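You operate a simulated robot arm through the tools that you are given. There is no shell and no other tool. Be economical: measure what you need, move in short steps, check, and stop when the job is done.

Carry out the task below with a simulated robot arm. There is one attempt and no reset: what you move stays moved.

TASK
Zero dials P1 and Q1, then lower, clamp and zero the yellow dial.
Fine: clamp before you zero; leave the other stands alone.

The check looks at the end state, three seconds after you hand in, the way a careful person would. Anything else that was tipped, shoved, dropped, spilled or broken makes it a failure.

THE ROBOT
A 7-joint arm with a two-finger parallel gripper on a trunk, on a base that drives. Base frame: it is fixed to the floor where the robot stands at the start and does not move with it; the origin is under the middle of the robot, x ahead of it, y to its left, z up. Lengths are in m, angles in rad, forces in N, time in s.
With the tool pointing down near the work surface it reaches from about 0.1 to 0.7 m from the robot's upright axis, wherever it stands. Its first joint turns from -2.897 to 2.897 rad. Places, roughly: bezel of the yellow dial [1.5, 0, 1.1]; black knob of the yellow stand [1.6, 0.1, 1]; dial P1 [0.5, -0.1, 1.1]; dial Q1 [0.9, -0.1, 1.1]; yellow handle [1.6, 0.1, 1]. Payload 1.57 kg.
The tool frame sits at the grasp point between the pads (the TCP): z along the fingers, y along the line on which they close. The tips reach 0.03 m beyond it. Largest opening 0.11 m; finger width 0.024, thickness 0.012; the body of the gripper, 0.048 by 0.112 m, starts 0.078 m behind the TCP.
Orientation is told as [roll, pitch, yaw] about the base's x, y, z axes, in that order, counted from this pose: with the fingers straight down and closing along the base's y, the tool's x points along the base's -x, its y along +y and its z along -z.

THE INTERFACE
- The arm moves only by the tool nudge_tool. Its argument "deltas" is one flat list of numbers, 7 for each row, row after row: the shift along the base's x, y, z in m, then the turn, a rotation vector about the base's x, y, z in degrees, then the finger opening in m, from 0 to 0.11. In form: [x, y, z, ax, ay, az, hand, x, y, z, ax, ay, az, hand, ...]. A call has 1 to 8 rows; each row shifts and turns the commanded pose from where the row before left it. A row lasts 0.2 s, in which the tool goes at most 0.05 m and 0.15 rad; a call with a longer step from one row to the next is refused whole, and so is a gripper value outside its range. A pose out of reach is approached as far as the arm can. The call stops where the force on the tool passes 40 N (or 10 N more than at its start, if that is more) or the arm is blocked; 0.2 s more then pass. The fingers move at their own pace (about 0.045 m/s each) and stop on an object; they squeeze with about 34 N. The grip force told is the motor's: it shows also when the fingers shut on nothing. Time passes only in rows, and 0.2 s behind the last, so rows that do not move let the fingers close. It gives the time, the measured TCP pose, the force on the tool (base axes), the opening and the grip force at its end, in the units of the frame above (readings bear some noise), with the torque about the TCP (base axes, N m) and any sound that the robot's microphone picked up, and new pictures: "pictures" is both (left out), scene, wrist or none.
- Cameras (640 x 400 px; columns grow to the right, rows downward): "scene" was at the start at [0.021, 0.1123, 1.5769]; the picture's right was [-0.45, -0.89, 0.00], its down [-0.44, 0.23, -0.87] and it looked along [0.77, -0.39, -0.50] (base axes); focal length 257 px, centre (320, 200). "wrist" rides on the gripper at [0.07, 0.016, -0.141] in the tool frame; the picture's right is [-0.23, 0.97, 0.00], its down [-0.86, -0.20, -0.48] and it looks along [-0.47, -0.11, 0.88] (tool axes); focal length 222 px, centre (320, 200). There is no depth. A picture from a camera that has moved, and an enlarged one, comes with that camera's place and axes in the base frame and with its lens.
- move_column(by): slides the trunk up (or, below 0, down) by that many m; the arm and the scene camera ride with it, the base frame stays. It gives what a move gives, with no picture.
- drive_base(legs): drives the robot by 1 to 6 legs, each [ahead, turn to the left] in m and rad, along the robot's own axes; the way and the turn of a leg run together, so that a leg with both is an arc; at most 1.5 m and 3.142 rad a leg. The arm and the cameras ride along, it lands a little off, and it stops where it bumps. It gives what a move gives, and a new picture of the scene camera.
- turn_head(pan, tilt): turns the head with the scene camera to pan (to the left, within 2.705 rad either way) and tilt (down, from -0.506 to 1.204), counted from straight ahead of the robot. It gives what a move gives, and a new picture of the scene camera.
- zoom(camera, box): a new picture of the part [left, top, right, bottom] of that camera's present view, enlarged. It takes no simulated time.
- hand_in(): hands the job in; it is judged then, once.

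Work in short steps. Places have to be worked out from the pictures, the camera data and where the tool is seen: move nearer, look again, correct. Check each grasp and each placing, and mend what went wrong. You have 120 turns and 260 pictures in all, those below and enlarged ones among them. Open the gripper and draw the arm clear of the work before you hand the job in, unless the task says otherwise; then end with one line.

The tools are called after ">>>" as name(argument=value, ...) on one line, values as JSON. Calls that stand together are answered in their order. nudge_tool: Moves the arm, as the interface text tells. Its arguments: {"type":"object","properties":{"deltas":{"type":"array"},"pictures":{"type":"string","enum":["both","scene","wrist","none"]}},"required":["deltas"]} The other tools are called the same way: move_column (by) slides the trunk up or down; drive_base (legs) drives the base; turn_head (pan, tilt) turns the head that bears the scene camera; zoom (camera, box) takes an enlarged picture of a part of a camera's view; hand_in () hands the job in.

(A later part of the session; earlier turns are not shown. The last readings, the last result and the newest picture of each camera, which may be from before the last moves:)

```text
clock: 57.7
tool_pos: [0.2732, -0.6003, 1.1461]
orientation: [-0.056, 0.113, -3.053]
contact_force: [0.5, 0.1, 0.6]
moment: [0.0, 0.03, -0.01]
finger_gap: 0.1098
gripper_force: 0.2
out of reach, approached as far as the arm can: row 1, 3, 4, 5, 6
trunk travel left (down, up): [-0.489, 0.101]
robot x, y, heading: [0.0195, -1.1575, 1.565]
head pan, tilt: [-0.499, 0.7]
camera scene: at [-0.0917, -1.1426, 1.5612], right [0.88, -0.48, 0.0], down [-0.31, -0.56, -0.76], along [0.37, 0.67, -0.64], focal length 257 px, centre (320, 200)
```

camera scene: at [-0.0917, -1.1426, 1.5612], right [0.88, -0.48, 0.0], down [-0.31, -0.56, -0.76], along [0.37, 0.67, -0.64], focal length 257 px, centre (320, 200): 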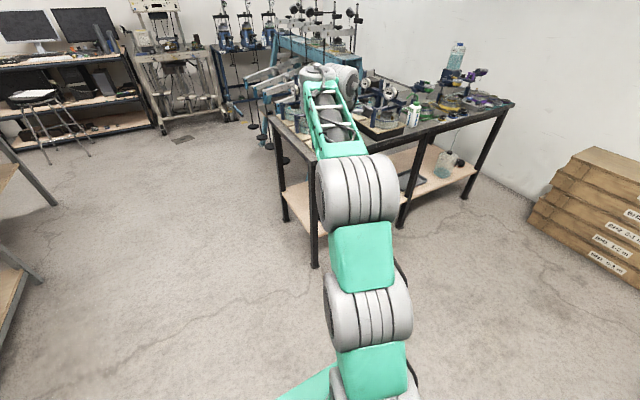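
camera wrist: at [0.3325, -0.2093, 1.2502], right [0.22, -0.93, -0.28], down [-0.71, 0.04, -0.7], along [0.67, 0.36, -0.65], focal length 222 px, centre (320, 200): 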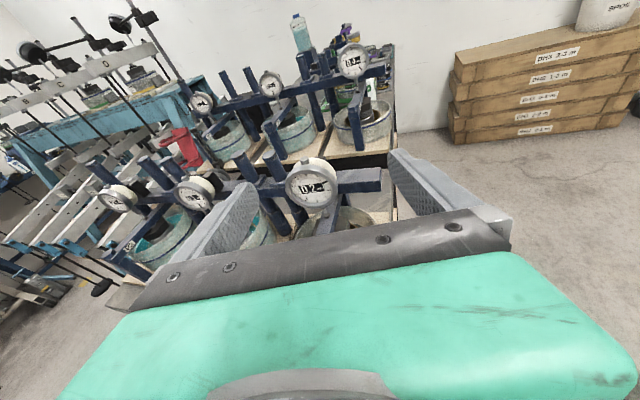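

In free space I now tip the hand toward +x and see how far it goes.

>>> nudge_tool(deltas=[0.01, 0, 0, 0, -8, 0, 0.11, 0.01, 0, 0, 0, -8, 0, 0.11, 0.01, 0, 0, 0, -8, 0, 0.11, 0.01, 0, 0, 0, -8, 0, 0.11, 0.01, 0, 0, 0, -8, 0, 0.11, 0.01, 0, 0, 0, -8, 0, 0.11, 0.01, 0, 0, 0, -8, 0, 0.11, 0.01, 0, 0, 0, -8, 0, 0.11], pictures="none")

>>> nudge_tool(deltas=[0.01, 0, 0, 0, -8, 0, 0.11, 0.01, 0, 0, 0, -8, 0, 0.11, 0.01, 0, 0, 0, -8, 0, 0.11, 0.01, 0, 0, 0, -8, 0, 0.11], pictures="both")

```text
clock: 59.5
tool_pos: [0.3499, -0.6018, 1.146]
orientation: [0.179, 1.223, -2.883]
contact_force: [-0.2, -0.5, 0.2]
moment: [0.01, -0.01, -0.02]
finger_gap: 0.11
gripper_force: 0.0
trunk travel left (down, up): [-0.489, 0.101]
robot x, y, heading: [0.0184, -1.1563, 1.57]
head pan, tilt: [-0.499, 0.7]
```

```text
clock: 60.5
tool_pos: [0.3856, -0.5801, 1.1483]
orientation: [2.316, 1.444, -0.756]
contact_force: [-0.1, 0.4, -0.1]
moment: [-0.01, -0.01, 0.01]
finger_gap: 0.11
gripper_force: 0.0
out of reach, approached as far as the arm can: row 3, 4
trunk travel left (down, up): [-0.489, 0.101]
robot x, y, heading: [0.0223, -1.1547, 1.562]
head pan, tilt: [-0.499, 0.7]
camera scene: at [-0.0917, -1.1424, 1.5612], right [0.88, -0.48, 0.0], down [-0.31, -0.56, -0.76], along [0.37, 0.67, -0.64], focal length 257 px, centre (320, 200)
camera wrist: at [0.2384, -0.6013, 1.208], right [0.08, -0.99, -0.14], down [-0.41, 0.09, -0.91], along [0.91, 0.13, -0.4], focal length 222 px, centre (320, 200)
```

scene: 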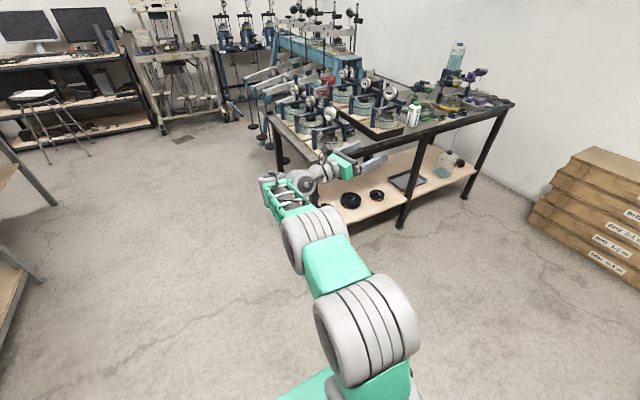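
wrist: 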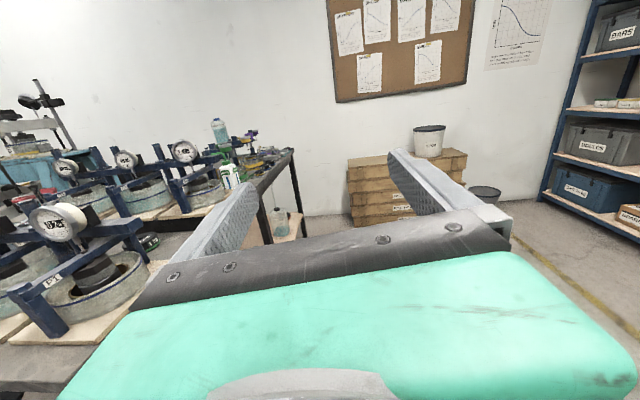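

The hand is now nearly horizontal along +x with the camera on top. I carry this posture to P1 by moving the base about +0.08 m in x and +0.45 m in y, with the hand at z≈1.15 above the yokes.

>>> drive_base(legs=[[0, -0.4], [0.2, 0], [0, 0.4], [0.23, 0]])

>>> zoom(camera="wrist", box=[0, 0, 640, 400])

```text
clock: 65.8
tool_pos: [0.4655, -0.1679, 1.1468]
orientation: [2.305, 1.446, -0.769]
contact_force: [-0.1, -0.1, -0.1]
moment: [0.0, 0.01, -0.02]
finger_gap: 0.1101
gripper_force: 0.1
trunk travel left (down, up): [-0.489, 0.101]
robot x, y, heading: [0.1031, -0.7441, 1.561]
head pan, tilt: [-0.499, 0.7]
camera scene: at [-0.0116, -0.7277, 1.5612], right [0.87, -0.48, 0.0], down [-0.31, -0.56, -0.76], along [0.37, 0.67, -0.64], focal length 257 px, centre (320, 200)
```

scene: 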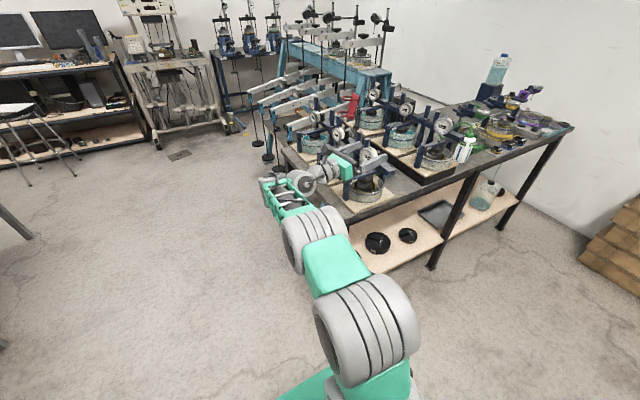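

```text
1.00 times, centred on (320, 200) of wrist
camera zoom: at [0.3197, -0.1871, 1.2075], right [0.08, -0.99, -0.14], down [-0.41, 0.09, -0.91], along [0.91, 0.13, -0.4], focal length 222 px, centre (320, 200)
```

zoom: 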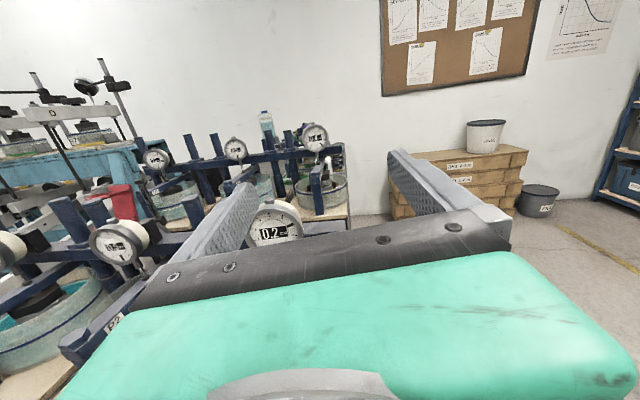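

P1's centre is at about (0.54, -0.095, 1.075); yoke post top about z 1.02 at x 0.444. I align the hand axis with +x, roll it to about -18°, and centre it above P1's approach line.

>>> nudge_tool(deltas=[-0.01, 0.02, 0, 0, 5, -4, 0.11, -0.01, 0.02, 0, -7, 0, 0, 0.11, 0, 0.02, 0, -6, 0, 0, 0.11, 0, 0.013, 0, 0, 0, 0, 0.11], pictures="wrist")

```text
clock: 66.8
tool_pos: [0.4836, -0.1237, 1.1298]
orientation: [1.546, 1.253, -1.585]
contact_force: [0.0, 0.0, 1.0]
moment: [-0.01, 0.0, 0.0]
finger_gap: 0.11
gripper_force: 0.1
out of reach, approached as far as the arm can: row 1, 2, 3, 4
trunk travel left (down, up): [-0.489, 0.101]
robot x, y, heading: [0.1016, -0.7447, 1.564]
head pan, tilt: [-0.499, 0.7]
camera wrist: at [0.3418, -0.1182, 1.2028], right [0.01, -1.0, 0.09], down [-0.48, -0.08, -0.87], along [0.87, -0.03, -0.48], focal length 222 px, centre (320, 200)
```

wrist: 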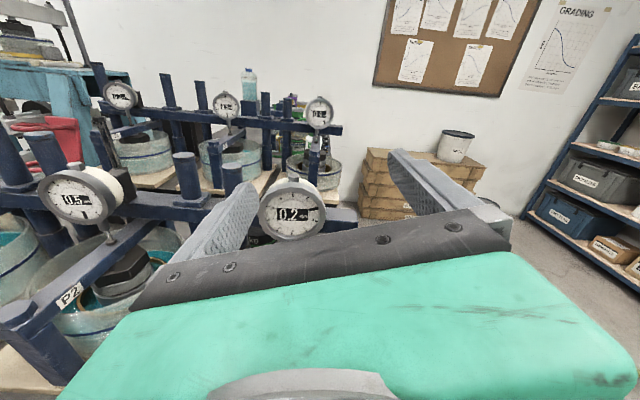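

The axis is now exactly +x with roll -18°. P1 centre reads (0.54, -0.096, 1.074). I move in line with it: y +0.028, z -0.055.

>>> nudge_tool(deltas=[0, 0.028, 0, 0, 0, 0, 0.11, 0, 0, -0.02, 0, 0, 0, 0.11, 0, 0, -0.02, 0, 0, 0, 0.11, 0, 0, -0.016, 0, 0, 0, 0.11], pictures="both")

```text
clock: 67.8
tool_pos: [0.4857, -0.1168, 1.0657]
orientation: [1.548, 1.256, -1.586]
contact_force: [0.4, 0.8, -0.3]
moment: [-0.02, 0.0, 0.01]
finger_gap: 0.11
gripper_force: 0.0
out of reach, approached as far as the arm can: row 1
trunk travel left (down, up): [-0.489, 0.101]
robot x, y, heading: [0.0998, -0.7444, 1.557]
head pan, tilt: [-0.499, 0.7]
camera scene: at [-0.0116, -0.7278, 1.5612], right [0.87, -0.48, 0.0], down [-0.31, -0.56, -0.76], along [0.37, 0.67, -0.64], focal length 257 px, centre (320, 200)
camera wrist: at [0.343, -0.112, 1.1381], right [0.01, -1.0, 0.09], down [-0.48, -0.08, -0.87], along [0.87, -0.03, -0.48], focal length 222 px, centre (320, 200)
```

scene: 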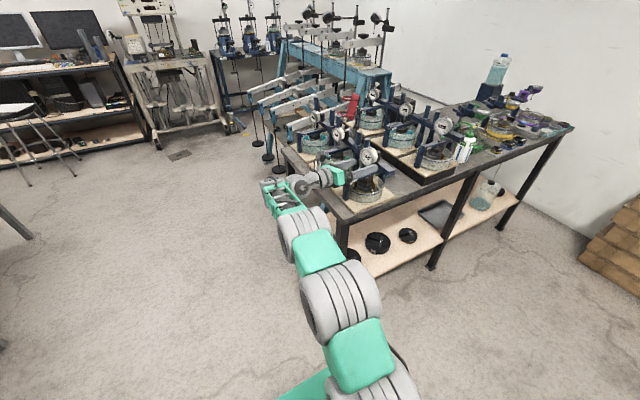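
wrist: 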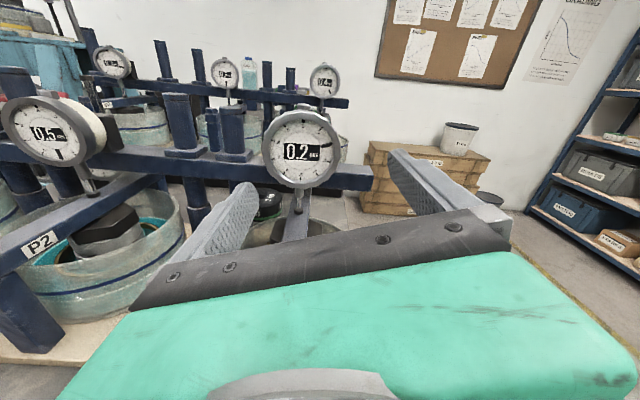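

Dial centre is at (0.54, -0.095, 1.078); I need +0.02 in y but the arm is at its reach limit. I pull the arm in 0.04 and drive the base 0.06 forward for slack.

>>> nudge_tool(deltas=[0, -0.02, 0.006, 0, 0, 0, 0.11, 0, -0.02, 0.006, 0, 0, 0, 0.11], pictures="none")

>>> drive_base(legs=[[0.06, 0]])

>>> zoom(camera="wrist", box=[160, 50, 480, 250])

```text
clock: 68.5
tool_pos: [0.4834, -0.1578, 1.0761]
orientation: [1.552, 1.254, -1.584]
contact_force: [0.2, 0.7, -0.1]
moment: [0.0, 0.01, -0.01]
finger_gap: 0.11
gripper_force: 0.0
trunk travel left (down, up): [-0.489, 0.101]
robot x, y, heading: [0.1034, -0.7447, 1.564]
head pan, tilt: [-0.499, 0.7]
```

```text
clock: 69.4
tool_pos: [0.4834, -0.0988, 1.0773]
orientation: [1.554, 1.254, -1.584]
contact_force: [0.5, 0.3, 0.5]
moment: [0.02, -0.02, 0.01]
finger_gap: 0.1101
gripper_force: 0.0
trunk travel left (down, up): [-0.489, 0.101]
robot x, y, heading: [0.1044, -0.6814, 1.563]
head pan, tilt: [-0.499, 0.7]
camera scene: at [-0.0112, -0.6682, 1.5612], right [0.87, -0.48, 0.0], down [-0.31, -0.56, -0.76], along [0.37, 0.67, -0.64], focal length 257 px, centre (320, 200)
```

scene: 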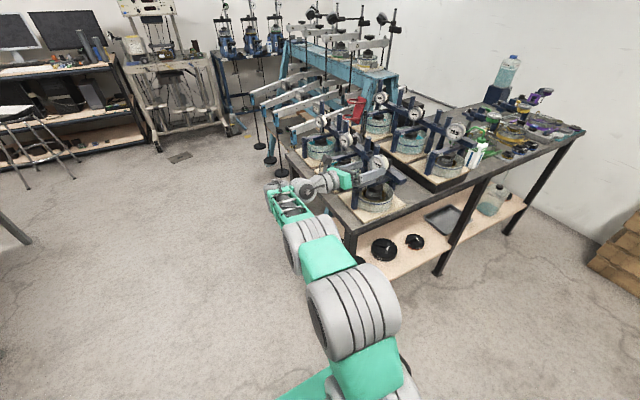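

```text
2.00 times, centred on (320, 150) of wrist
camera zoom: at [0.3422, -0.0914, 1.1492], right [0.0, -1.0, 0.09], down [-0.48, -0.08, -0.87], along [0.88, -0.04, -0.48], focal length 444 px, centre (320, 300)
```

zoom: 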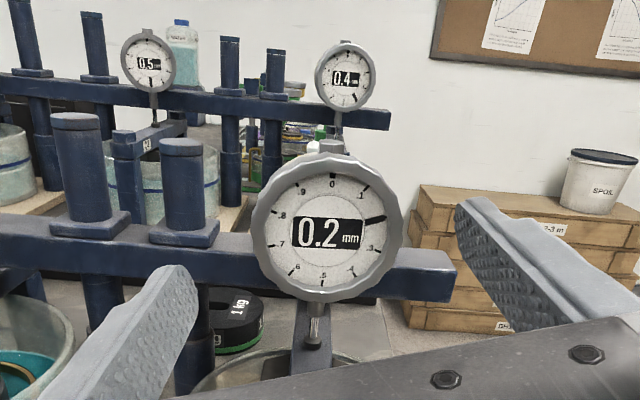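

Excellent view: bezel ≈70 mm across, centre about (0.535–0.54, -0.100, 1.081), needle at .2. I advance 35 mm in small rows, fingers open, then look.

>>> nudge_tool(deltas=[0.01, 0, 0.003, 0, 0, 0, 0.11, 0.01, 0, 0, 0, 0, 0, 0.11, 0.01, 0, 0, 0, 0, 0, 0.11, 0.006, 0, 0, 0, 0, 0, 0.11], pictures="wrist")

```text
clock: 70.4
tool_pos: [0.5196, -0.0979, 1.0804]
orientation: [1.555, 1.255, -1.584]
contact_force: [-0.8, -1.0, 1.3]
moment: [0.0, -0.01, -0.04]
finger_gap: 0.1102
gripper_force: 0.0
trunk travel left (down, up): [-0.489, 0.101]
robot x, y, heading: [0.1009, -0.6801, 1.568]
head pan, tilt: [-0.499, 0.7]
camera wrist: at [0.3784, -0.0918, 1.1526], right [0.0, -1.0, 0.09], down [-0.48, -0.08, -0.87], along [0.88, -0.04, -0.48], focal length 222 px, centre (320, 200)
```

wrist: 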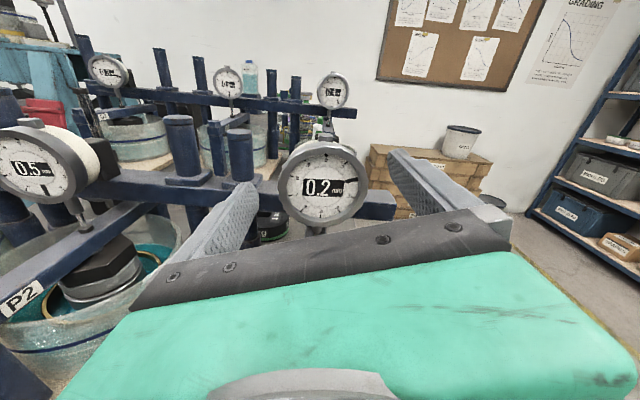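

The finger tips are level with the bezel front (depth ≈0.183 m both). I advance 12 mm more, with small centring, then close on the bezel.

>>> nudge_tool(deltas=[0.006, -0.001, -0.001, 0, 0, 0, 0.11, 0.006, -0.001, -0.001, 0, 0, 0, 0.11, 0, 0, 0, 0, 0, 0, 0.09, 0, 0, 0, 0, 0, 0, 0.08, 0, 0, 0, 0, 0, 0, 0.07, 0, 0, 0, 0, 0, 0, 0.06, 0, 0, 0, 0, 0, 0, 0.06], pictures="wrist")

```text
clock: 72.0
tool_pos: [0.5322, -0.1009, 1.0786]
orientation: [1.556, 1.254, -1.584]
contact_force: [-0.8, -3.2, 1.0]
moment: [0.01, -0.1, -0.22]
finger_gap: 0.0652
gripper_force: 25.3
trunk travel left (down, up): [-0.489, 0.101]
robot x, y, heading: [0.1015, -0.6828, 1.562]
head pan, tilt: [-0.499, 0.7]
camera wrist: at [0.3903, -0.0947, 1.1508], right [0.0, -1.0, 0.09], down [-0.48, -0.08, -0.87], along [0.88, -0.04, -0.48], focal length 222 px, centre (320, 200)
```

wrist: 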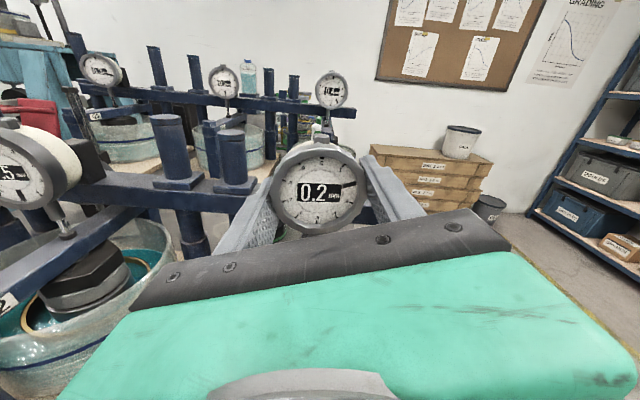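

Gripped at 65 mm. I turn +18° about x (clockwise seen from the front) and check.

>>> nudge_tool(deltas=[0, 0, 0, 6, 0, 0, 0.055, 0, 0, 0, 6, 0, 0, 0.055, 0, 0, 0, 6, 0, 0, 0.055], pictures="none")

>>> zoom(camera="wrist", box=[240, 120, 400, 220])

```text
clock: 72.8
tool_pos: [0.5328, -0.1001, 1.0788]
orientation: [0.214, 1.566, -2.923]
contact_force: [1.3, -1.5, 2.2]
moment: [-0.27, 0.94, 0.81]
finger_gap: 0.0641
gripper_force: 44.9
trunk travel left (down, up): [-0.489, 0.101]
robot x, y, heading: [0.1058, -0.6874, 1.56]
head pan, tilt: [-0.499, 0.7]
```

```text
4.00 times, centred on (320, 170) of wrist
camera zoom: at [0.3904, -0.1167, 1.1487], right [0.01, -0.97, -0.23], down [-0.48, 0.2, -0.85], along [0.88, 0.11, -0.47], focal length 888 px, centre (320, 320)
```

zoom: 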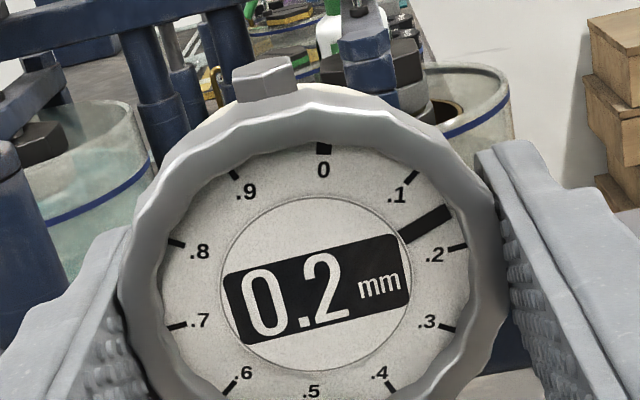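

It works: the needle moved toward 0 relative to the scale (now about .16). I continue +18°, then re-grip.

>>> nudge_tool(deltas=[0, 0, 0, 6, 0, 0, 0.055, 0, 0, 0, 6, 0, 0, 0.055, 0, 0, 0, 6, 0, 0, 0.055, 0, 0, 0, 0, 0, 0, 0.055], pictures="none")

>>> zoom(camera="wrist", box=[240, 120, 400, 220])

```text
clock: 73.8
tool_pos: [0.5324, -0.0982, 1.0777]
orientation: [-1.565, 1.257, 1.584]
contact_force: [5.1, 5.9, 4.8]
moment: [-0.1, 0.84, 0.74]
finger_gap: 0.0641
gripper_force: 44.3
trunk travel left (down, up): [-0.489, 0.101]
robot x, y, heading: [0.1016, -0.6837, 1.562]
head pan, tilt: [-0.499, 0.7]
```

```text
4.00 times, centred on (320, 170) of wrist
camera zoom: at [0.3903, -0.1367, 1.1399], right [0.01, -0.86, -0.52], down [-0.48, 0.45, -0.75], along [0.88, 0.25, -0.41], focal length 888 px, centre (320, 320)
```

zoom: 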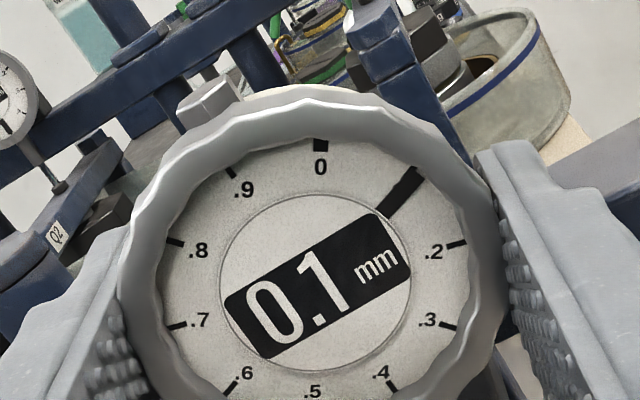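

Needle is now about 41° past 0. I open, roll back 42°, and re-grip.

>>> nudge_tool(deltas=[0, 0, 0, 0, 0, 0, 0.1, 0, -0.001, 0.0005, 0, 0, 0, 0.1, 0, 0, 0, -7, 0, 0, 0.1, 0, 0, 0, -7, 0, 0, 0.1, 0, 0, 0, -7, 0, 0, 0.1, 0, 0, 0, -7, 0, 0, 0.1, 0, 0, 0, -7, 0, 0, 0.1, 0, 0, 0, -7, 0, 0, 0.1], pictures="wrist")

```text
clock: 75.6
tool_pos: [0.5328, -0.1003, 1.0775]
orientation: [1.557, 1.148, -1.581]
contact_force: [-0.2, 0.2, 0.2]
moment: [-0.04, 0.01, 0.01]
finger_gap: 0.1
gripper_force: 0.0
trunk travel left (down, up): [-0.489, 0.101]
robot x, y, heading: [0.0988, -0.6836, 1.563]
head pan, tilt: [-0.499, 0.7]
camera wrist: at [0.3902, -0.0872, 1.1499], right [0.0, -0.98, 0.19], down [-0.48, -0.17, -0.86], along [0.88, -0.09, -0.47], focal length 222 px, centre (320, 200)
```

wrist: 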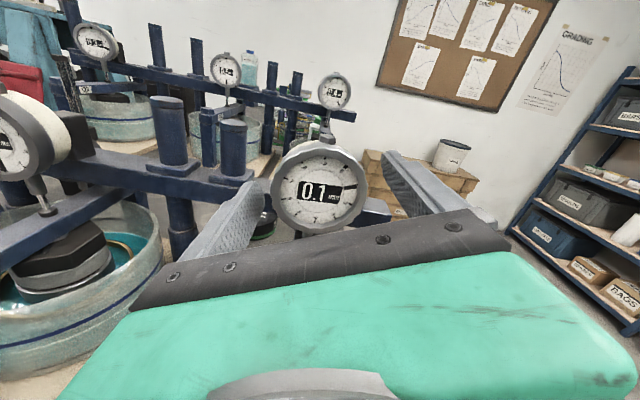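

Bezel kept its place (reads 0.1). I close and turn +36°, then look.

>>> nudge_tool(deltas=[0, 0, 0, 0, 0, 0, 0.075, 0, 0, 0, 0, 0, 0, 0.06, 0, 0, 0, 0, 0, 0, 0.055, 0, 0, 0, 6, 0, 0, 0.055, 0, 0, 0, 6, 0, 0, 0.055, 0, 0, 0, 6, 0, 0, 0.055, 0, 0, 0, 6, 0, 0, 0.055, 0, 0, 0, 6, 0, 0, 0.055], pictures="none")

>>> nudge_tool(deltas=[0, 0, 0, 6, 0, 0, 0.055, 0, 0, 0, 0, 0, 0, 0.055], pictures="none")

>>> zoom(camera="wrist", box=[240, 120, 400, 220])

```text
clock: 77.4
tool_pos: [0.5319, -0.0995, 1.0788]
orientation: [-1.542, 1.466, 1.609]
contact_force: [1.8, 7.8, 2.9]
moment: [-0.16, 1.2, 0.44]
finger_gap: 0.0659
gripper_force: 44.9
trunk travel left (down, up): [-0.489, 0.101]
robot x, y, heading: [0.1041, -0.683, 1.565]
head pan, tilt: [-0.499, 0.7]
```

```text
clock: 78.0
tool_pos: [0.5325, -0.0997, 1.0773]
orientation: [-1.561, 1.364, 1.587]
contact_force: [3.3, 11.1, 4.3]
moment: [-0.07, 0.72, 0.65]
finger_gap: 0.0662
gripper_force: 45.7
trunk travel left (down, up): [-0.489, 0.101]
robot x, y, heading: [0.1029, -0.6803, 1.569]
head pan, tilt: [-0.499, 0.7]
```

```text
4.00 times, centred on (320, 170) of wrist
camera zoom: at [0.3902, -0.1305, 1.1436], right [0.01, -0.91, -0.42], down [-0.48, 0.37, -0.79], along [0.88, 0.21, -0.44], focal length 888 px, centre (320, 320)
```

zoom: 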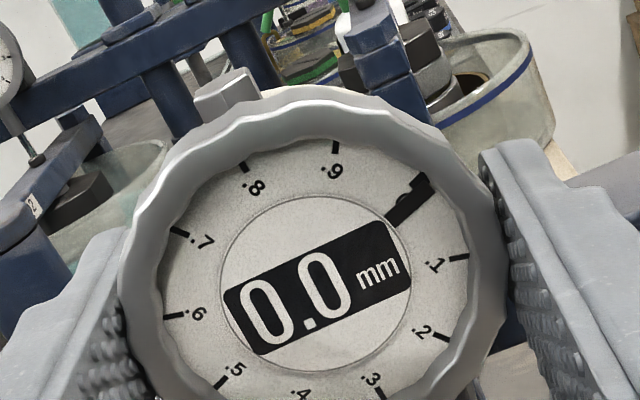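

Reads 0.0. I zoom in hard on the needle versus the 0 mark.

>>> zoom(camera="wrist", box=[320, 150, 368, 180])

```text
13.33 times, centred on (344, 165) of wrist
camera zoom: at [0.3902, -0.1305, 1.1436], right [0.01, -0.91, -0.42], down [-0.48, 0.37, -0.79], along [0.88, 0.21, -0.44], focal length 2962 px, centre (0, 667)
```

zoom: 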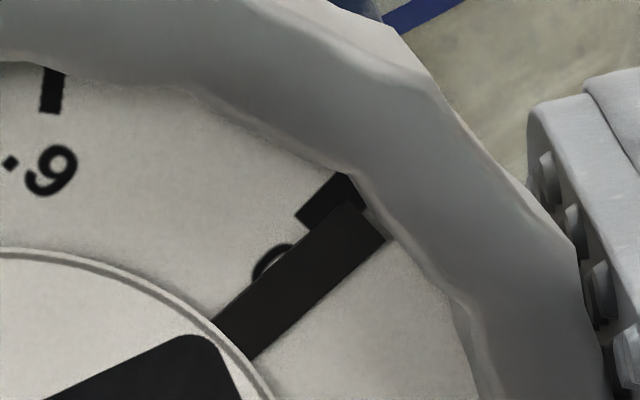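

The 0 mark sits about 4° short of the needle. I turn +4° more and recheck.

>>> nudge_tool(deltas=[0, 0, 0, 4, 0, 0, 0.055, 0, 0, 0, 0, 0, 0, 0.055], pictures="none")

>>> zoom(camera="wrist", box=[320, 150, 368, 180])

```text
clock: 78.6
tool_pos: [0.5328, -0.0991, 1.0769]
orientation: [-1.566, 1.292, 1.585]
contact_force: [4.6, 13.7, 5.7]
moment: [-0.13, 0.79, 0.45]
finger_gap: 0.066
gripper_force: 45.5
trunk travel left (down, up): [-0.489, 0.101]
robot x, y, heading: [0.0993, -0.6829, 1.563]
head pan, tilt: [-0.499, 0.7]
```

```text
13.33 times, centred on (344, 165) of wrist
camera zoom: at [0.3901, -0.1347, 1.1414], right [0.01, -0.87, -0.49], down [-0.48, 0.42, -0.77], along [0.88, 0.24, -0.42], focal length 2962 px, centre (0, 667)
```

zoom: 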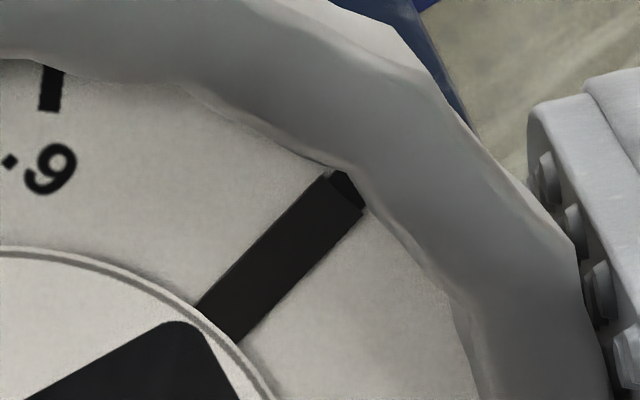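

Aligned in this view. I release, back out, and recheck from a more frontal viewpoint.

>>> nudge_tool(deltas=[0, 0, 0, 0, 0, 0, 0.1, 0, 0, 0, 0, 0, 0, 0.11, 0, 0, 0, -6, 0, 0, 0.11, -0.02, 0, 0, -6, 0, 0, 0.11, -0.02, 0, 0, -5, 0, 0, 0.11, -0.015, 0, 0, 0, 0, 0, 0.11], pictures="none")

>>> zoom(camera="wrist", box=[272, 120, 368, 180])

```text
clock: 80.0
tool_pos: [0.4857, -0.0915, 1.0764]
orientation: [1.426, 1.549, -1.711]
contact_force: [-0.8, -0.2, -0.1]
moment: [-0.01, -0.01, -0.03]
finger_gap: 0.11
gripper_force: 0.2
out of reach, approached as far as the arm can: row 6
trunk travel left (down, up): [-0.489, 0.101]
robot x, y, heading: [0.105, -0.6812, 1.561]
head pan, tilt: [-0.499, 0.7]
```

```text
6.67 times, centred on (320, 150) of wrist
camera zoom: at [0.3443, -0.1059, 1.1485], right [0.0, -0.98, -0.21], down [-0.48, 0.18, -0.86], along [0.88, 0.1, -0.47], focal length 1481 px, centre (320, 533)
```

zoom: 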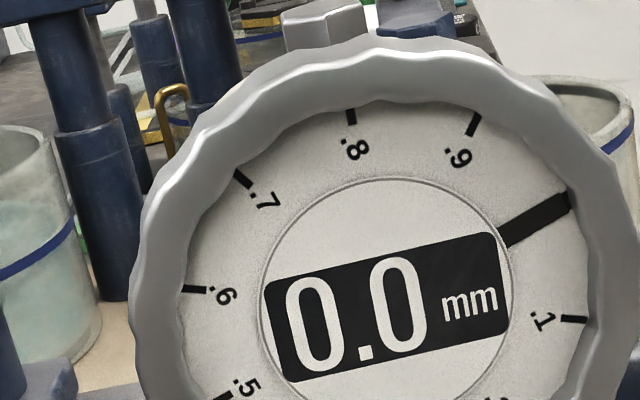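

P1 is zeroed (0 mark hidden under the needle, reading 0.0). Q1 I estimate at (0.873, -0.117, 1.133). Before moving I look at the hand/wrist size relative to P1's stand, since the wrist will be over P1's bar when at Q1.

>>> zoom(camera="scene", box=[255, 80, 495, 230])

>>> move_column(by=0.06)

>>> zoom(camera="wrist", box=[160, 60, 480, 260])

```text
2.67 times, centred on (375, 155) of scene
camera zoom: at [-0.0112, -0.6683, 1.5612], right [0.87, -0.48, 0.0], down [-0.31, -0.56, -0.76], along [0.37, 0.67, -0.64], focal length 685 px, centre (173, 320)
```

zoom: 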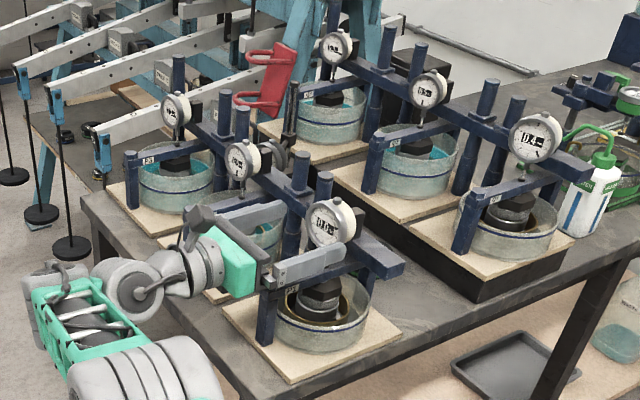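

```text
clock: 81.0
tool_pos: [0.487, -0.0906, 1.1373]
orientation: [1.424, 1.551, -1.71]
contact_force: [0.0, 0.3, 0.0]
moment: [-0.03, 0.02, 0.01]
finger_gap: 0.1098
gripper_force: 0.0
trunk travel left (down, up): [-0.549, 0.041]
robot x, y, heading: [0.1035, -0.6842, 1.565]
head pan, tilt: [-0.499, 0.7]
```

```text
2.00 times, centred on (320, 160) of wrist
camera zoom: at [0.3446, -0.1061, 1.2081], right [0.01, -0.98, -0.21], down [-0.48, 0.18, -0.86], along [0.88, 0.1, -0.47], focal length 444 px, centre (320, 280)
```

zoom: 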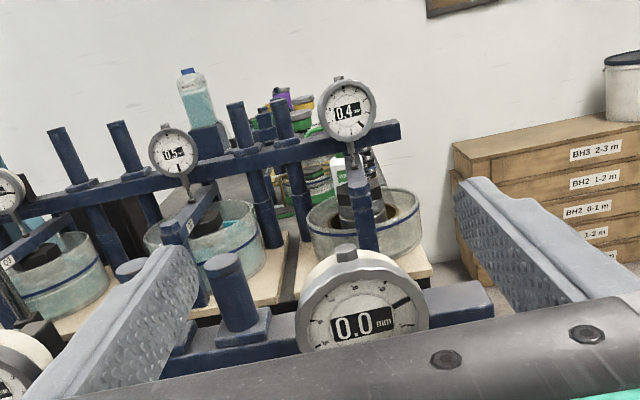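

Q1 confirmed near (0.87, -0.12, 1.133); it needs +144°. There I will tilt the hand ~25° down so the wrist clears P1. First I back out and shift the base +0.31 m in x.

>>> drive_base(legs=[[-0.3, 0], [0, -1.571], [0.31, 0], [0, 1.571]])

>>> nudge_tool(deltas=[0, 0, 0.02, 0, 6, 0, 0.11, 0, 0, 0.02, 0, 6, 0, 0.11, 0, 0, 0.02, 0, 6, 0, 0.11, 0, 0, 0.02, 0, 6, 0, 0.11, 0, 0, 0.01, 0, 0, 0, 0.11], pictures="both")

```text
clock: 92.4
tool_pos: [0.787, -0.3827, 1.1373]
orientation: [1.429, 1.553, -1.691]
contact_force: [-0.4, -0.5, 0.3]
moment: [0.01, 0.0, 0.03]
finger_gap: 0.1099
gripper_force: 0.0
trunk travel left (down, up): [-0.549, 0.041]
robot x, y, heading: [0.4112, -0.9813, 1.579]
head pan, tilt: [-0.499, 0.7]
camera scene: at [0.2972, -0.9675, 1.6212], right [0.88, -0.47, 0.0], down [-0.3, -0.57, -0.76], along [0.36, 0.67, -0.64], focal length 257 px, centre (320, 200)
```

scene: 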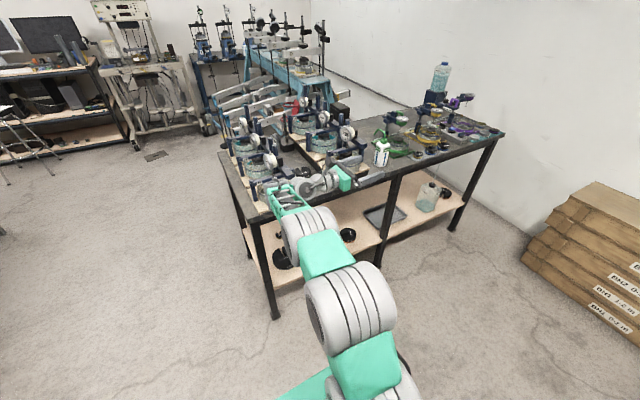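

```text
clock: 93.6
tool_pos: [0.7867, -0.383, 1.227]
orientation: [0.026, 1.148, -3.091]
contact_force: [0.0, -0.5, -0.6]
moment: [-0.04, 0.0, 0.0]
finger_gap: 0.1098
gripper_force: 0.1
trunk travel left (down, up): [-0.549, 0.041]
robot x, y, heading: [0.4131, -0.9836, 1.576]
head pan, tilt: [-0.499, 0.7]
camera scene: at [0.2973, -0.9677, 1.6212], right [0.88, -0.47, 0.0], down [-0.3, -0.57, -0.76], along [0.36, 0.67, -0.64], focal length 257 px, centre (320, 200)
camera wrist: at [0.6864, -0.4004, 1.3498], right [-0.07, -0.98, -0.2], down [-0.79, 0.17, -0.59], along [0.61, 0.12, -0.79], focal length 222 px, centre (320, 200)
```

scene: 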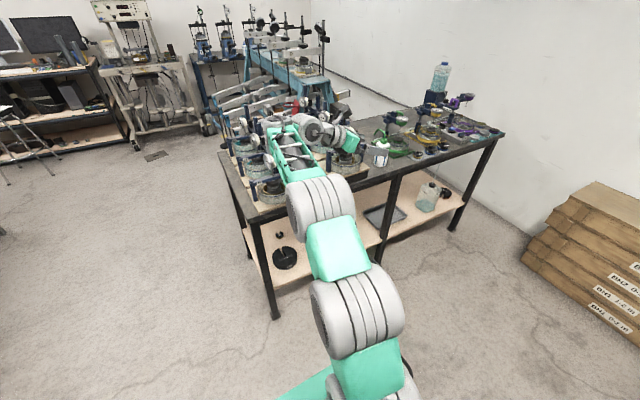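
wrist: 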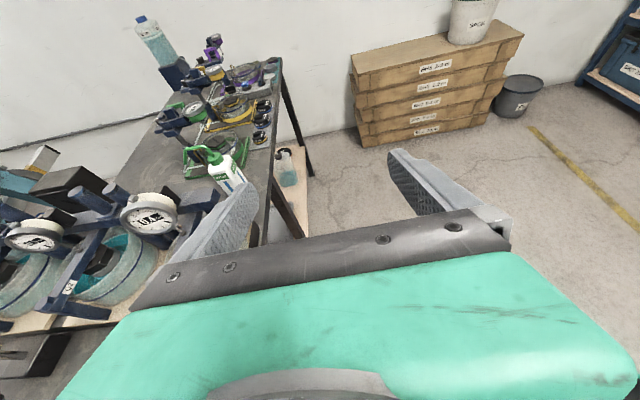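

The hand is tilted 24° down at z 1.227. I drive forward 0.26 m to bring it in front of Q1.

>>> drive_base(legs=[[0.26, 0]])

>>> zoom(camera="scene", box=[220, 60, 460, 210])

>>> zoom(camera="wrist", box=[0, 0, 640, 400])

```text
clock: 95.4
tool_pos: [0.7858, -0.122, 1.2266]
orientation: [0.025, 1.149, -3.09]
contact_force: [-0.5, 0.0, 0.1]
moment: [0.0, 0.0, -0.02]
finger_gap: 0.1101
gripper_force: 0.0
trunk travel left (down, up): [-0.549, 0.041]
robot x, y, heading: [0.4095, -0.7208, 1.581]
head pan, tilt: [-0.499, 0.7]
camera scene: at [0.2956, -0.7071, 1.6212], right [0.88, -0.47, 0.0], down [-0.3, -0.57, -0.76], along [0.36, 0.67, -0.64], focal length 257 px, centre (320, 200)
```

scene: 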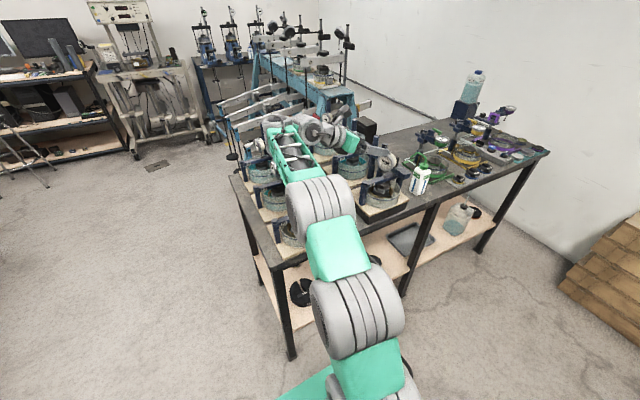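

```text
2.67 times, centred on (340, 135) of scene
camera zoom: at [0.2956, -0.7071, 1.6212], right [0.88, -0.47, 0.0], down [-0.3, -0.57, -0.76], along [0.36, 0.67, -0.64], focal length 685 px, centre (267, 373)
```

zoom: 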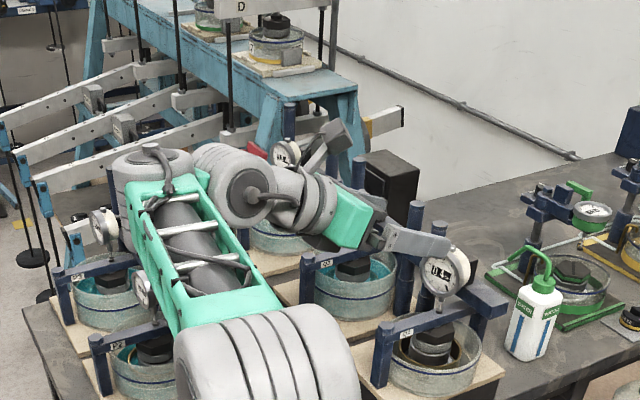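

```text
1.00 times, centred on (320, 200) of wrist
camera zoom: at [0.6843, -0.1398, 1.3492], right [-0.07, -0.98, -0.2], down [-0.79, 0.17, -0.59], along [0.61, 0.12, -0.79], focal length 222 px, centre (320, 200)
```

zoom: 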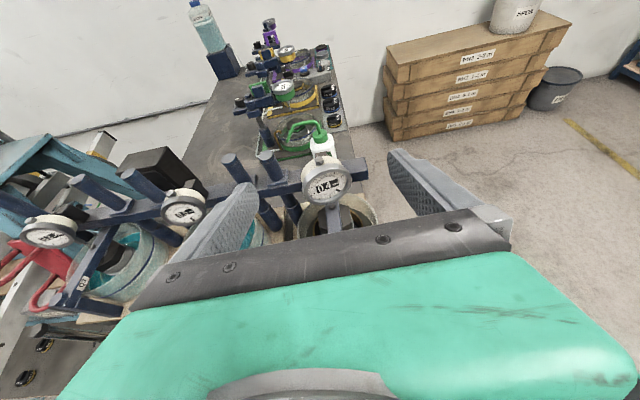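

All clear. Q1 centre reads (0.873, -0.116, 1.138). I roll to about -18° and descend to its level, tips ~4 cm in front.

>>> nudge_tool(deltas=[0, 0.003, -0.02, -6, 0, 0, 0.11, 0, 0.003, -0.02, -6, 0, 0, 0.11, 0, 0, -0.02, -6, 0, 0, 0.11, 0, 0, -0.02, 0, 0, 0, 0.11, 0.01, 0, -0.01, 0, 0, 0, 0.11], pictures="none")

>>> zoom(camera="wrist", box=[160, 50, 480, 250])

```text
clock: 96.6
tool_pos: [0.787, -0.1567, 1.1063]
orientation: [0.678, 1.038, -2.509]
contact_force: [-0.9, -0.2, 0.1]
moment: [-0.01, 0.01, -0.01]
finger_gap: 0.1102
gripper_force: 0.0
out of reach, approached as far as the arm can: row 1, 2, 3
trunk travel left (down, up): [-0.549, 0.041]
robot x, y, heading: [0.4094, -0.7208, 1.573]
head pan, tilt: [-0.499, 0.7]
```

```text
2.00 times, centred on (320, 150) of wrist
camera zoom: at [0.6855, -0.1351, 1.229], right [-0.07, -0.99, 0.11], down [-0.79, -0.02, -0.61], along [0.61, -0.13, -0.78], focal length 444 px, centre (320, 300)
```

zoom: 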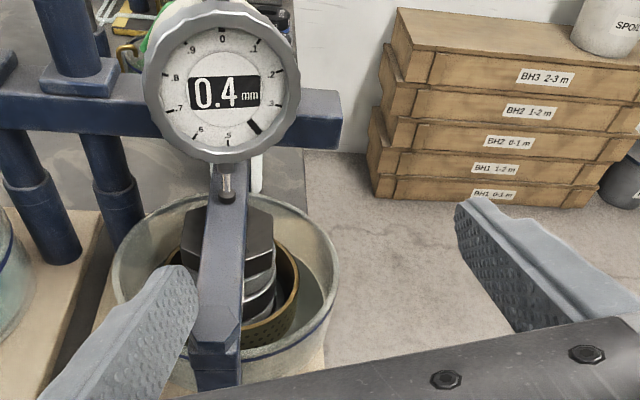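

The arm ran short of reach in y. I raise it to z≈1.137, then drive the base 0.08 forward while correcting with the arm.

>>> nudge_tool(deltas=[0, 0, 0.015, 0, 0, 0, 0.11, 0, -0.02, 0.016, 0, 0, 0, 0.11, 0, -0.02, 0, 0, 0, 0, 0.11], pictures="none")

>>> drive_base(legs=[[0.08, 0]])

>>> zoom(camera="wrist", box=[160, 50, 480, 250])

```text
clock: 97.4
tool_pos: [0.7857, -0.1959, 1.138]
orientation: [0.675, 1.039, -2.507]
contact_force: [0.3, -0.3, 0.2]
moment: [0.0, 0.0, -0.01]
finger_gap: 0.1102
gripper_force: 0.0
trunk travel left (down, up): [-0.549, 0.041]
robot x, y, heading: [0.4095, -0.7228, 1.576]
head pan, tilt: [-0.499, 0.7]
```

```text
clock: 98.5
tool_pos: [0.7852, -0.1141, 1.1371]
orientation: [0.679, 1.036, -2.505]
contact_force: [0.2, 0.1, -0.2]
moment: [-0.04, -0.01, -0.01]
finger_gap: 0.1099
gripper_force: 0.0
trunk travel left (down, up): [-0.549, 0.041]
robot x, y, heading: [0.4092, -0.6428, 1.576]
head pan, tilt: [-0.499, 0.7]
camera scene: at [0.2951, -0.6264, 1.6211], right [0.88, -0.47, 0.0], down [-0.3, -0.57, -0.76], along [0.36, 0.67, -0.64], focal length 257 px, centre (320, 200)
```

scene: 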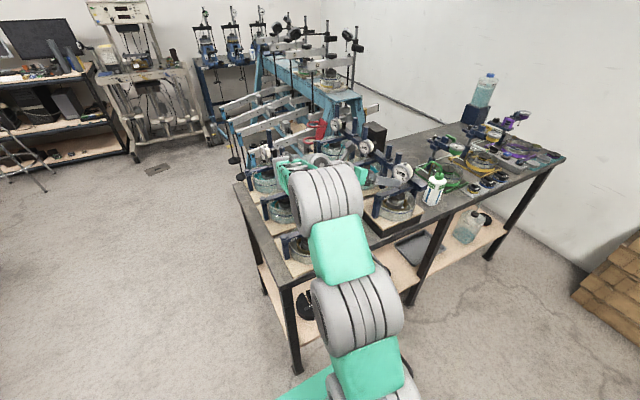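

```text
2.00 times, centred on (320, 150) of wrist
camera zoom: at [0.6848, -0.0936, 1.2593], right [-0.07, -0.99, 0.12], down [-0.79, -0.02, -0.61], along [0.61, -0.13, -0.78], focal length 444 px, centre (320, 300)
```

zoom: 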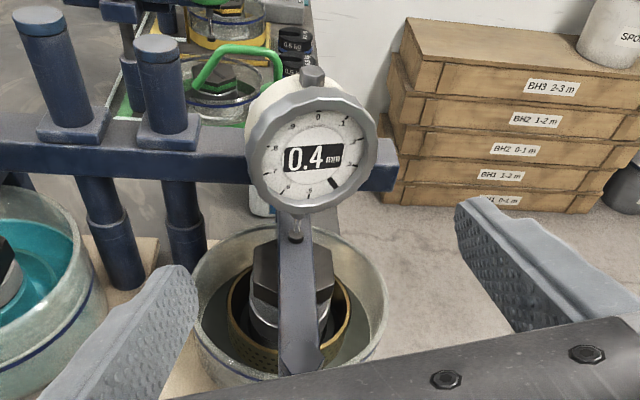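

Q1 centre (0.875, -0.118, 1.136). With the tilt, the finger tips sit ~1 cm below the TCP, so I aim the TCP at z 1.145 and advance 55 mm first.

>>> nudge_tool(deltas=[0.015, 0, 0.008, 0, 0, 0, 0.11, 0.015, 0, 0, 0, 0, 0, 0.11, 0.015, 0, 0, 0, 0, 0, 0.11, 0.01, 0, 0, 0, 0, 0, 0.11], pictures="wrist")

```text
clock: 99.5
tool_pos: [0.8417, -0.1159, 1.1457]
orientation: [0.68, 1.036, -2.507]
contact_force: [-0.7, 0.2, 0.4]
moment: [0.04, -0.02, 0.02]
finger_gap: 0.1101
gripper_force: 0.0
trunk travel left (down, up): [-0.549, 0.041]
robot x, y, heading: [0.4084, -0.6417, 1.577]
head pan, tilt: [-0.499, 0.7]
camera wrist: at [0.74, -0.0945, 1.2676], right [-0.07, -0.99, 0.12], down [-0.79, -0.02, -0.61], along [0.61, -0.13, -0.78], focal length 222 px, centre (320, 200)
```

wrist: 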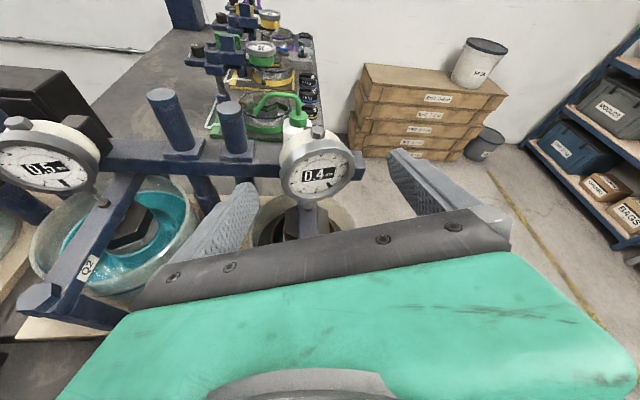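

Q1 front is at x≈0.875, centre (−0.117, 1.134). I advance 18 mm more and close.

>>> nudge_tool(deltas=[0.009, 0.001, -0.001, 0, 0, 0, 0.11, 0.009, 0.001, -0.001, 0, 0, 0, 0.11, 0, 0, 0, 0, 0, 0, 0.09, 0, 0, 0, 0, 0, 0, 0.075, 0, 0, 0, 0, 0, 0, 0.06, 0, 0, 0, 0, 0, 0, 0.055, 0, 0, 0, 0, 0, 0, 0.055], pictures="wrist")

```text
clock: 101.1
tool_pos: [0.8588, -0.1138, 1.1446]
orientation: [0.68, 1.038, -2.507]
contact_force: [-0.6, -0.2, 0.8]
moment: [0.02, -0.11, -0.03]
finger_gap: 0.0652
gripper_force: 30.3
trunk travel left (down, up): [-0.549, 0.041]
robot x, y, heading: [0.4079, -0.6403, 1.579]
head pan, tilt: [-0.499, 0.7]
camera wrist: at [0.7581, -0.093, 1.2657], right [-0.07, -0.99, 0.11], down [-0.79, -0.02, -0.61], along [0.61, -0.13, -0.78], focal length 222 px, centre (320, 200)
```

wrist: 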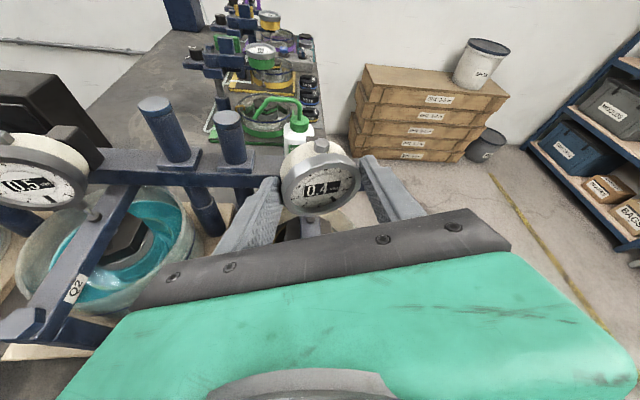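

Good grip. First stroke +42°, following the small arc of the TCP about the dial axis.

>>> nudge_tool(deltas=[0, -0.001, 0, 6, 0, 0, 0.055, 0, -0.001, 0, 6, 0, 0, 0.055, 0, -0.001, 0, 6, 0, 0, 0.055, 0, -0.001, 0, 6, 0, 0, 0.055, 0, -0.001, 0, 6, 0, 0, 0.055, 0, -0.001, 0, 6, 0, 0, 0.055, 0, -0.001, 0, 6, 0, 0, 0.055], pictures="wrist")

>>> zoom(camera="wrist", box=[240, 120, 400, 220])

```text
clock: 102.7
tool_pos: [0.8593, -0.1226, 1.1429]
orientation: [-0.824, 0.998, 2.429]
contact_force: [-1.1, -14.1, -7.1]
moment: [-0.33, 0.35, -0.2]
finger_gap: 0.069
gripper_force: 8.2
trunk travel left (down, up): [-0.549, 0.041]
robot x, y, heading: [0.408, -0.6389, 1.582]
head pan, tilt: [-0.499, 0.7]
camera wrist: at [0.7584, -0.188, 1.2478], right [-0.07, -0.81, -0.58], down [-0.79, 0.4, -0.46], along [0.61, 0.43, -0.67], focal length 222 px, centre (320, 200)
```

wrist: 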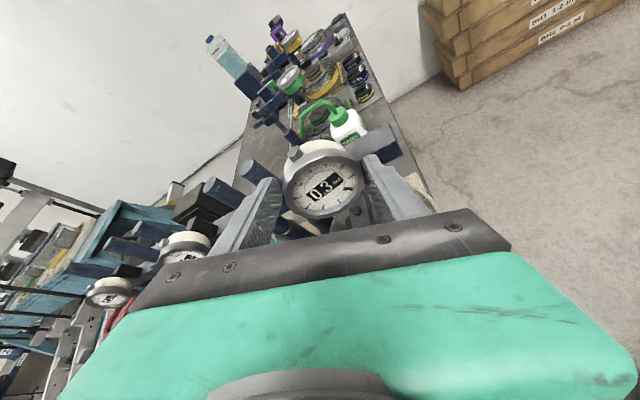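

```text
4.00 times, centred on (320, 170) of wrist
camera zoom: at [0.7584, -0.188, 1.2478], right [-0.07, -0.81, -0.58], down [-0.79, 0.4, -0.46], along [0.61, 0.43, -0.67], focal length 888 px, centre (320, 320)
```

zoom: 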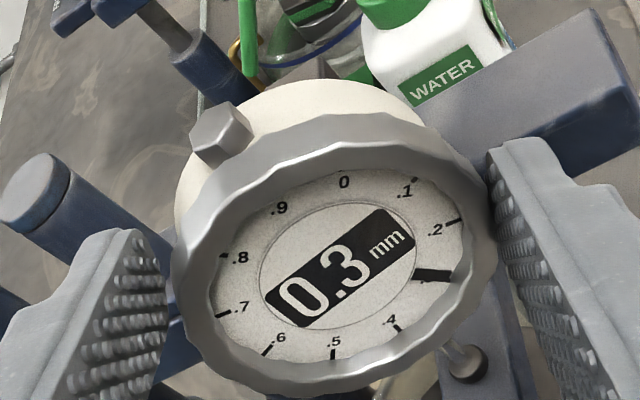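

Q1 advanced to about .28 (full stroke), with some off-centre side force. I release, roll back 48°, and look at centring.

>>> nudge_tool(deltas=[0, 0, 0, 0, 0, 0, 0.1, 0, 0, 0, 0, 0, 0, 0.1, 0, 0.001, 0, -8, 0, 0, 0.1, 0, 0.001, 0, -8, 0, 0, 0.1, 0, 0.002, 0, -8, 0, 0, 0.1, 0, 0.001, 0, -8, 0, 0, 0.1, 0, 0.001, 0, -8, 0, 0, 0.1, 0, 0.001, 0, -8, 0, 0, 0.1], pictures="wrist")

>>> zoom(camera="wrist", box=[240, 120, 400, 220])

```text
clock: 104.5
tool_pos: [0.8439, -0.1393, 1.1191]
orientation: [0.826, 0.975, -2.381]
contact_force: [0.0, -0.7, 0.3]
moment: [0.01, -0.02, 0.06]
finger_gap: 0.1
gripper_force: 0.0
out of reach, approached as far as the arm can: row 8
trunk travel left (down, up): [-0.549, 0.041]
robot x, y, heading: [0.4055, -0.6393, 1.579]
head pan, tilt: [-0.499, 0.7]
camera wrist: at [0.7439, -0.1062, 1.2387], right [-0.07, -0.97, 0.21], down [-0.79, -0.08, -0.61], along [0.61, -0.21, -0.76], focal length 222 px, centre (320, 200)
```

wrist: 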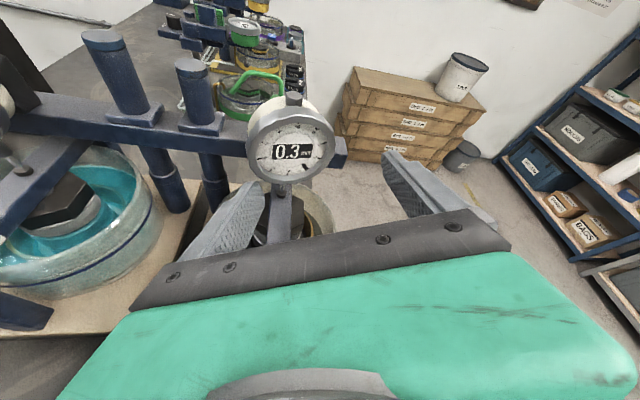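

```text
4.00 times, centred on (320, 170) of wrist
camera zoom: at [0.7439, -0.1062, 1.2387], right [-0.07, -0.97, 0.21], down [-0.79, -0.08, -0.61], along [0.61, -0.21, -0.76], focal length 888 px, centre (320, 320)
```

zoom: 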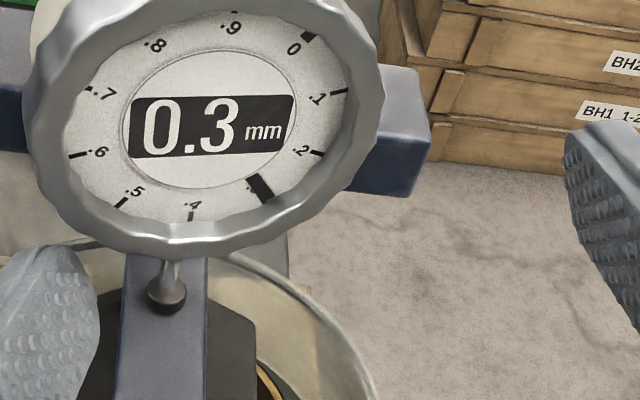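

The last row hit a reach limit and the hand slid off (no contact). I step back, correct y first, then z and roll, and look again.

>>> nudge_tool(deltas=[-0.02, 0, 0, 4, 0, 0, 0.11, 0, 0.013, 0, 4, 0, 0, 0.11, 0, 0.013, 0, 0, 0, 0, 0.11, 0, 0, 0.013, 0, 0, 0, 0.11, 0, 0, 0.013, 0, 0, 0, 0.11], pictures="none")

>>> zoom(camera="wrist", box=[160, 50, 480, 250])

```text
clock: 105.7
tool_pos: [0.8264, -0.1127, 1.1442]
orientation: [0.621, 1.056, -2.557]
contact_force: [0.2, -0.3, 0.0]
moment: [0.03, -0.03, -0.01]
finger_gap: 0.1098
gripper_force: 0.0
trunk travel left (down, up): [-0.549, 0.041]
robot x, y, heading: [0.4075, -0.6399, 1.576]
head pan, tilt: [-0.499, 0.7]
```

```text
2.00 times, centred on (320, 150) of wrist
camera zoom: at [0.7247, -0.0961, 1.2671], right [-0.07, -0.99, 0.08], down [-0.79, 0.0, -0.61], along [0.61, -0.1, -0.79], focal length 444 px, centre (320, 300)
```

zoom: 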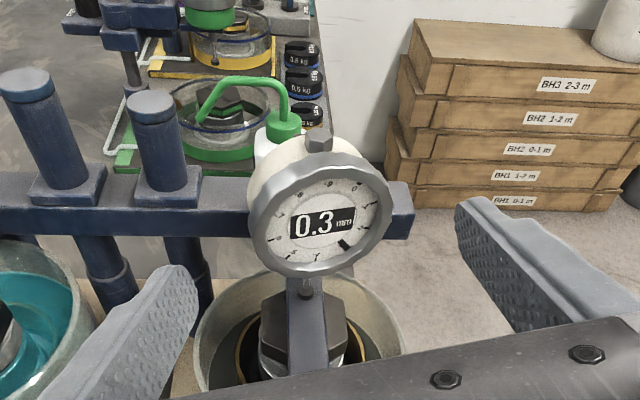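

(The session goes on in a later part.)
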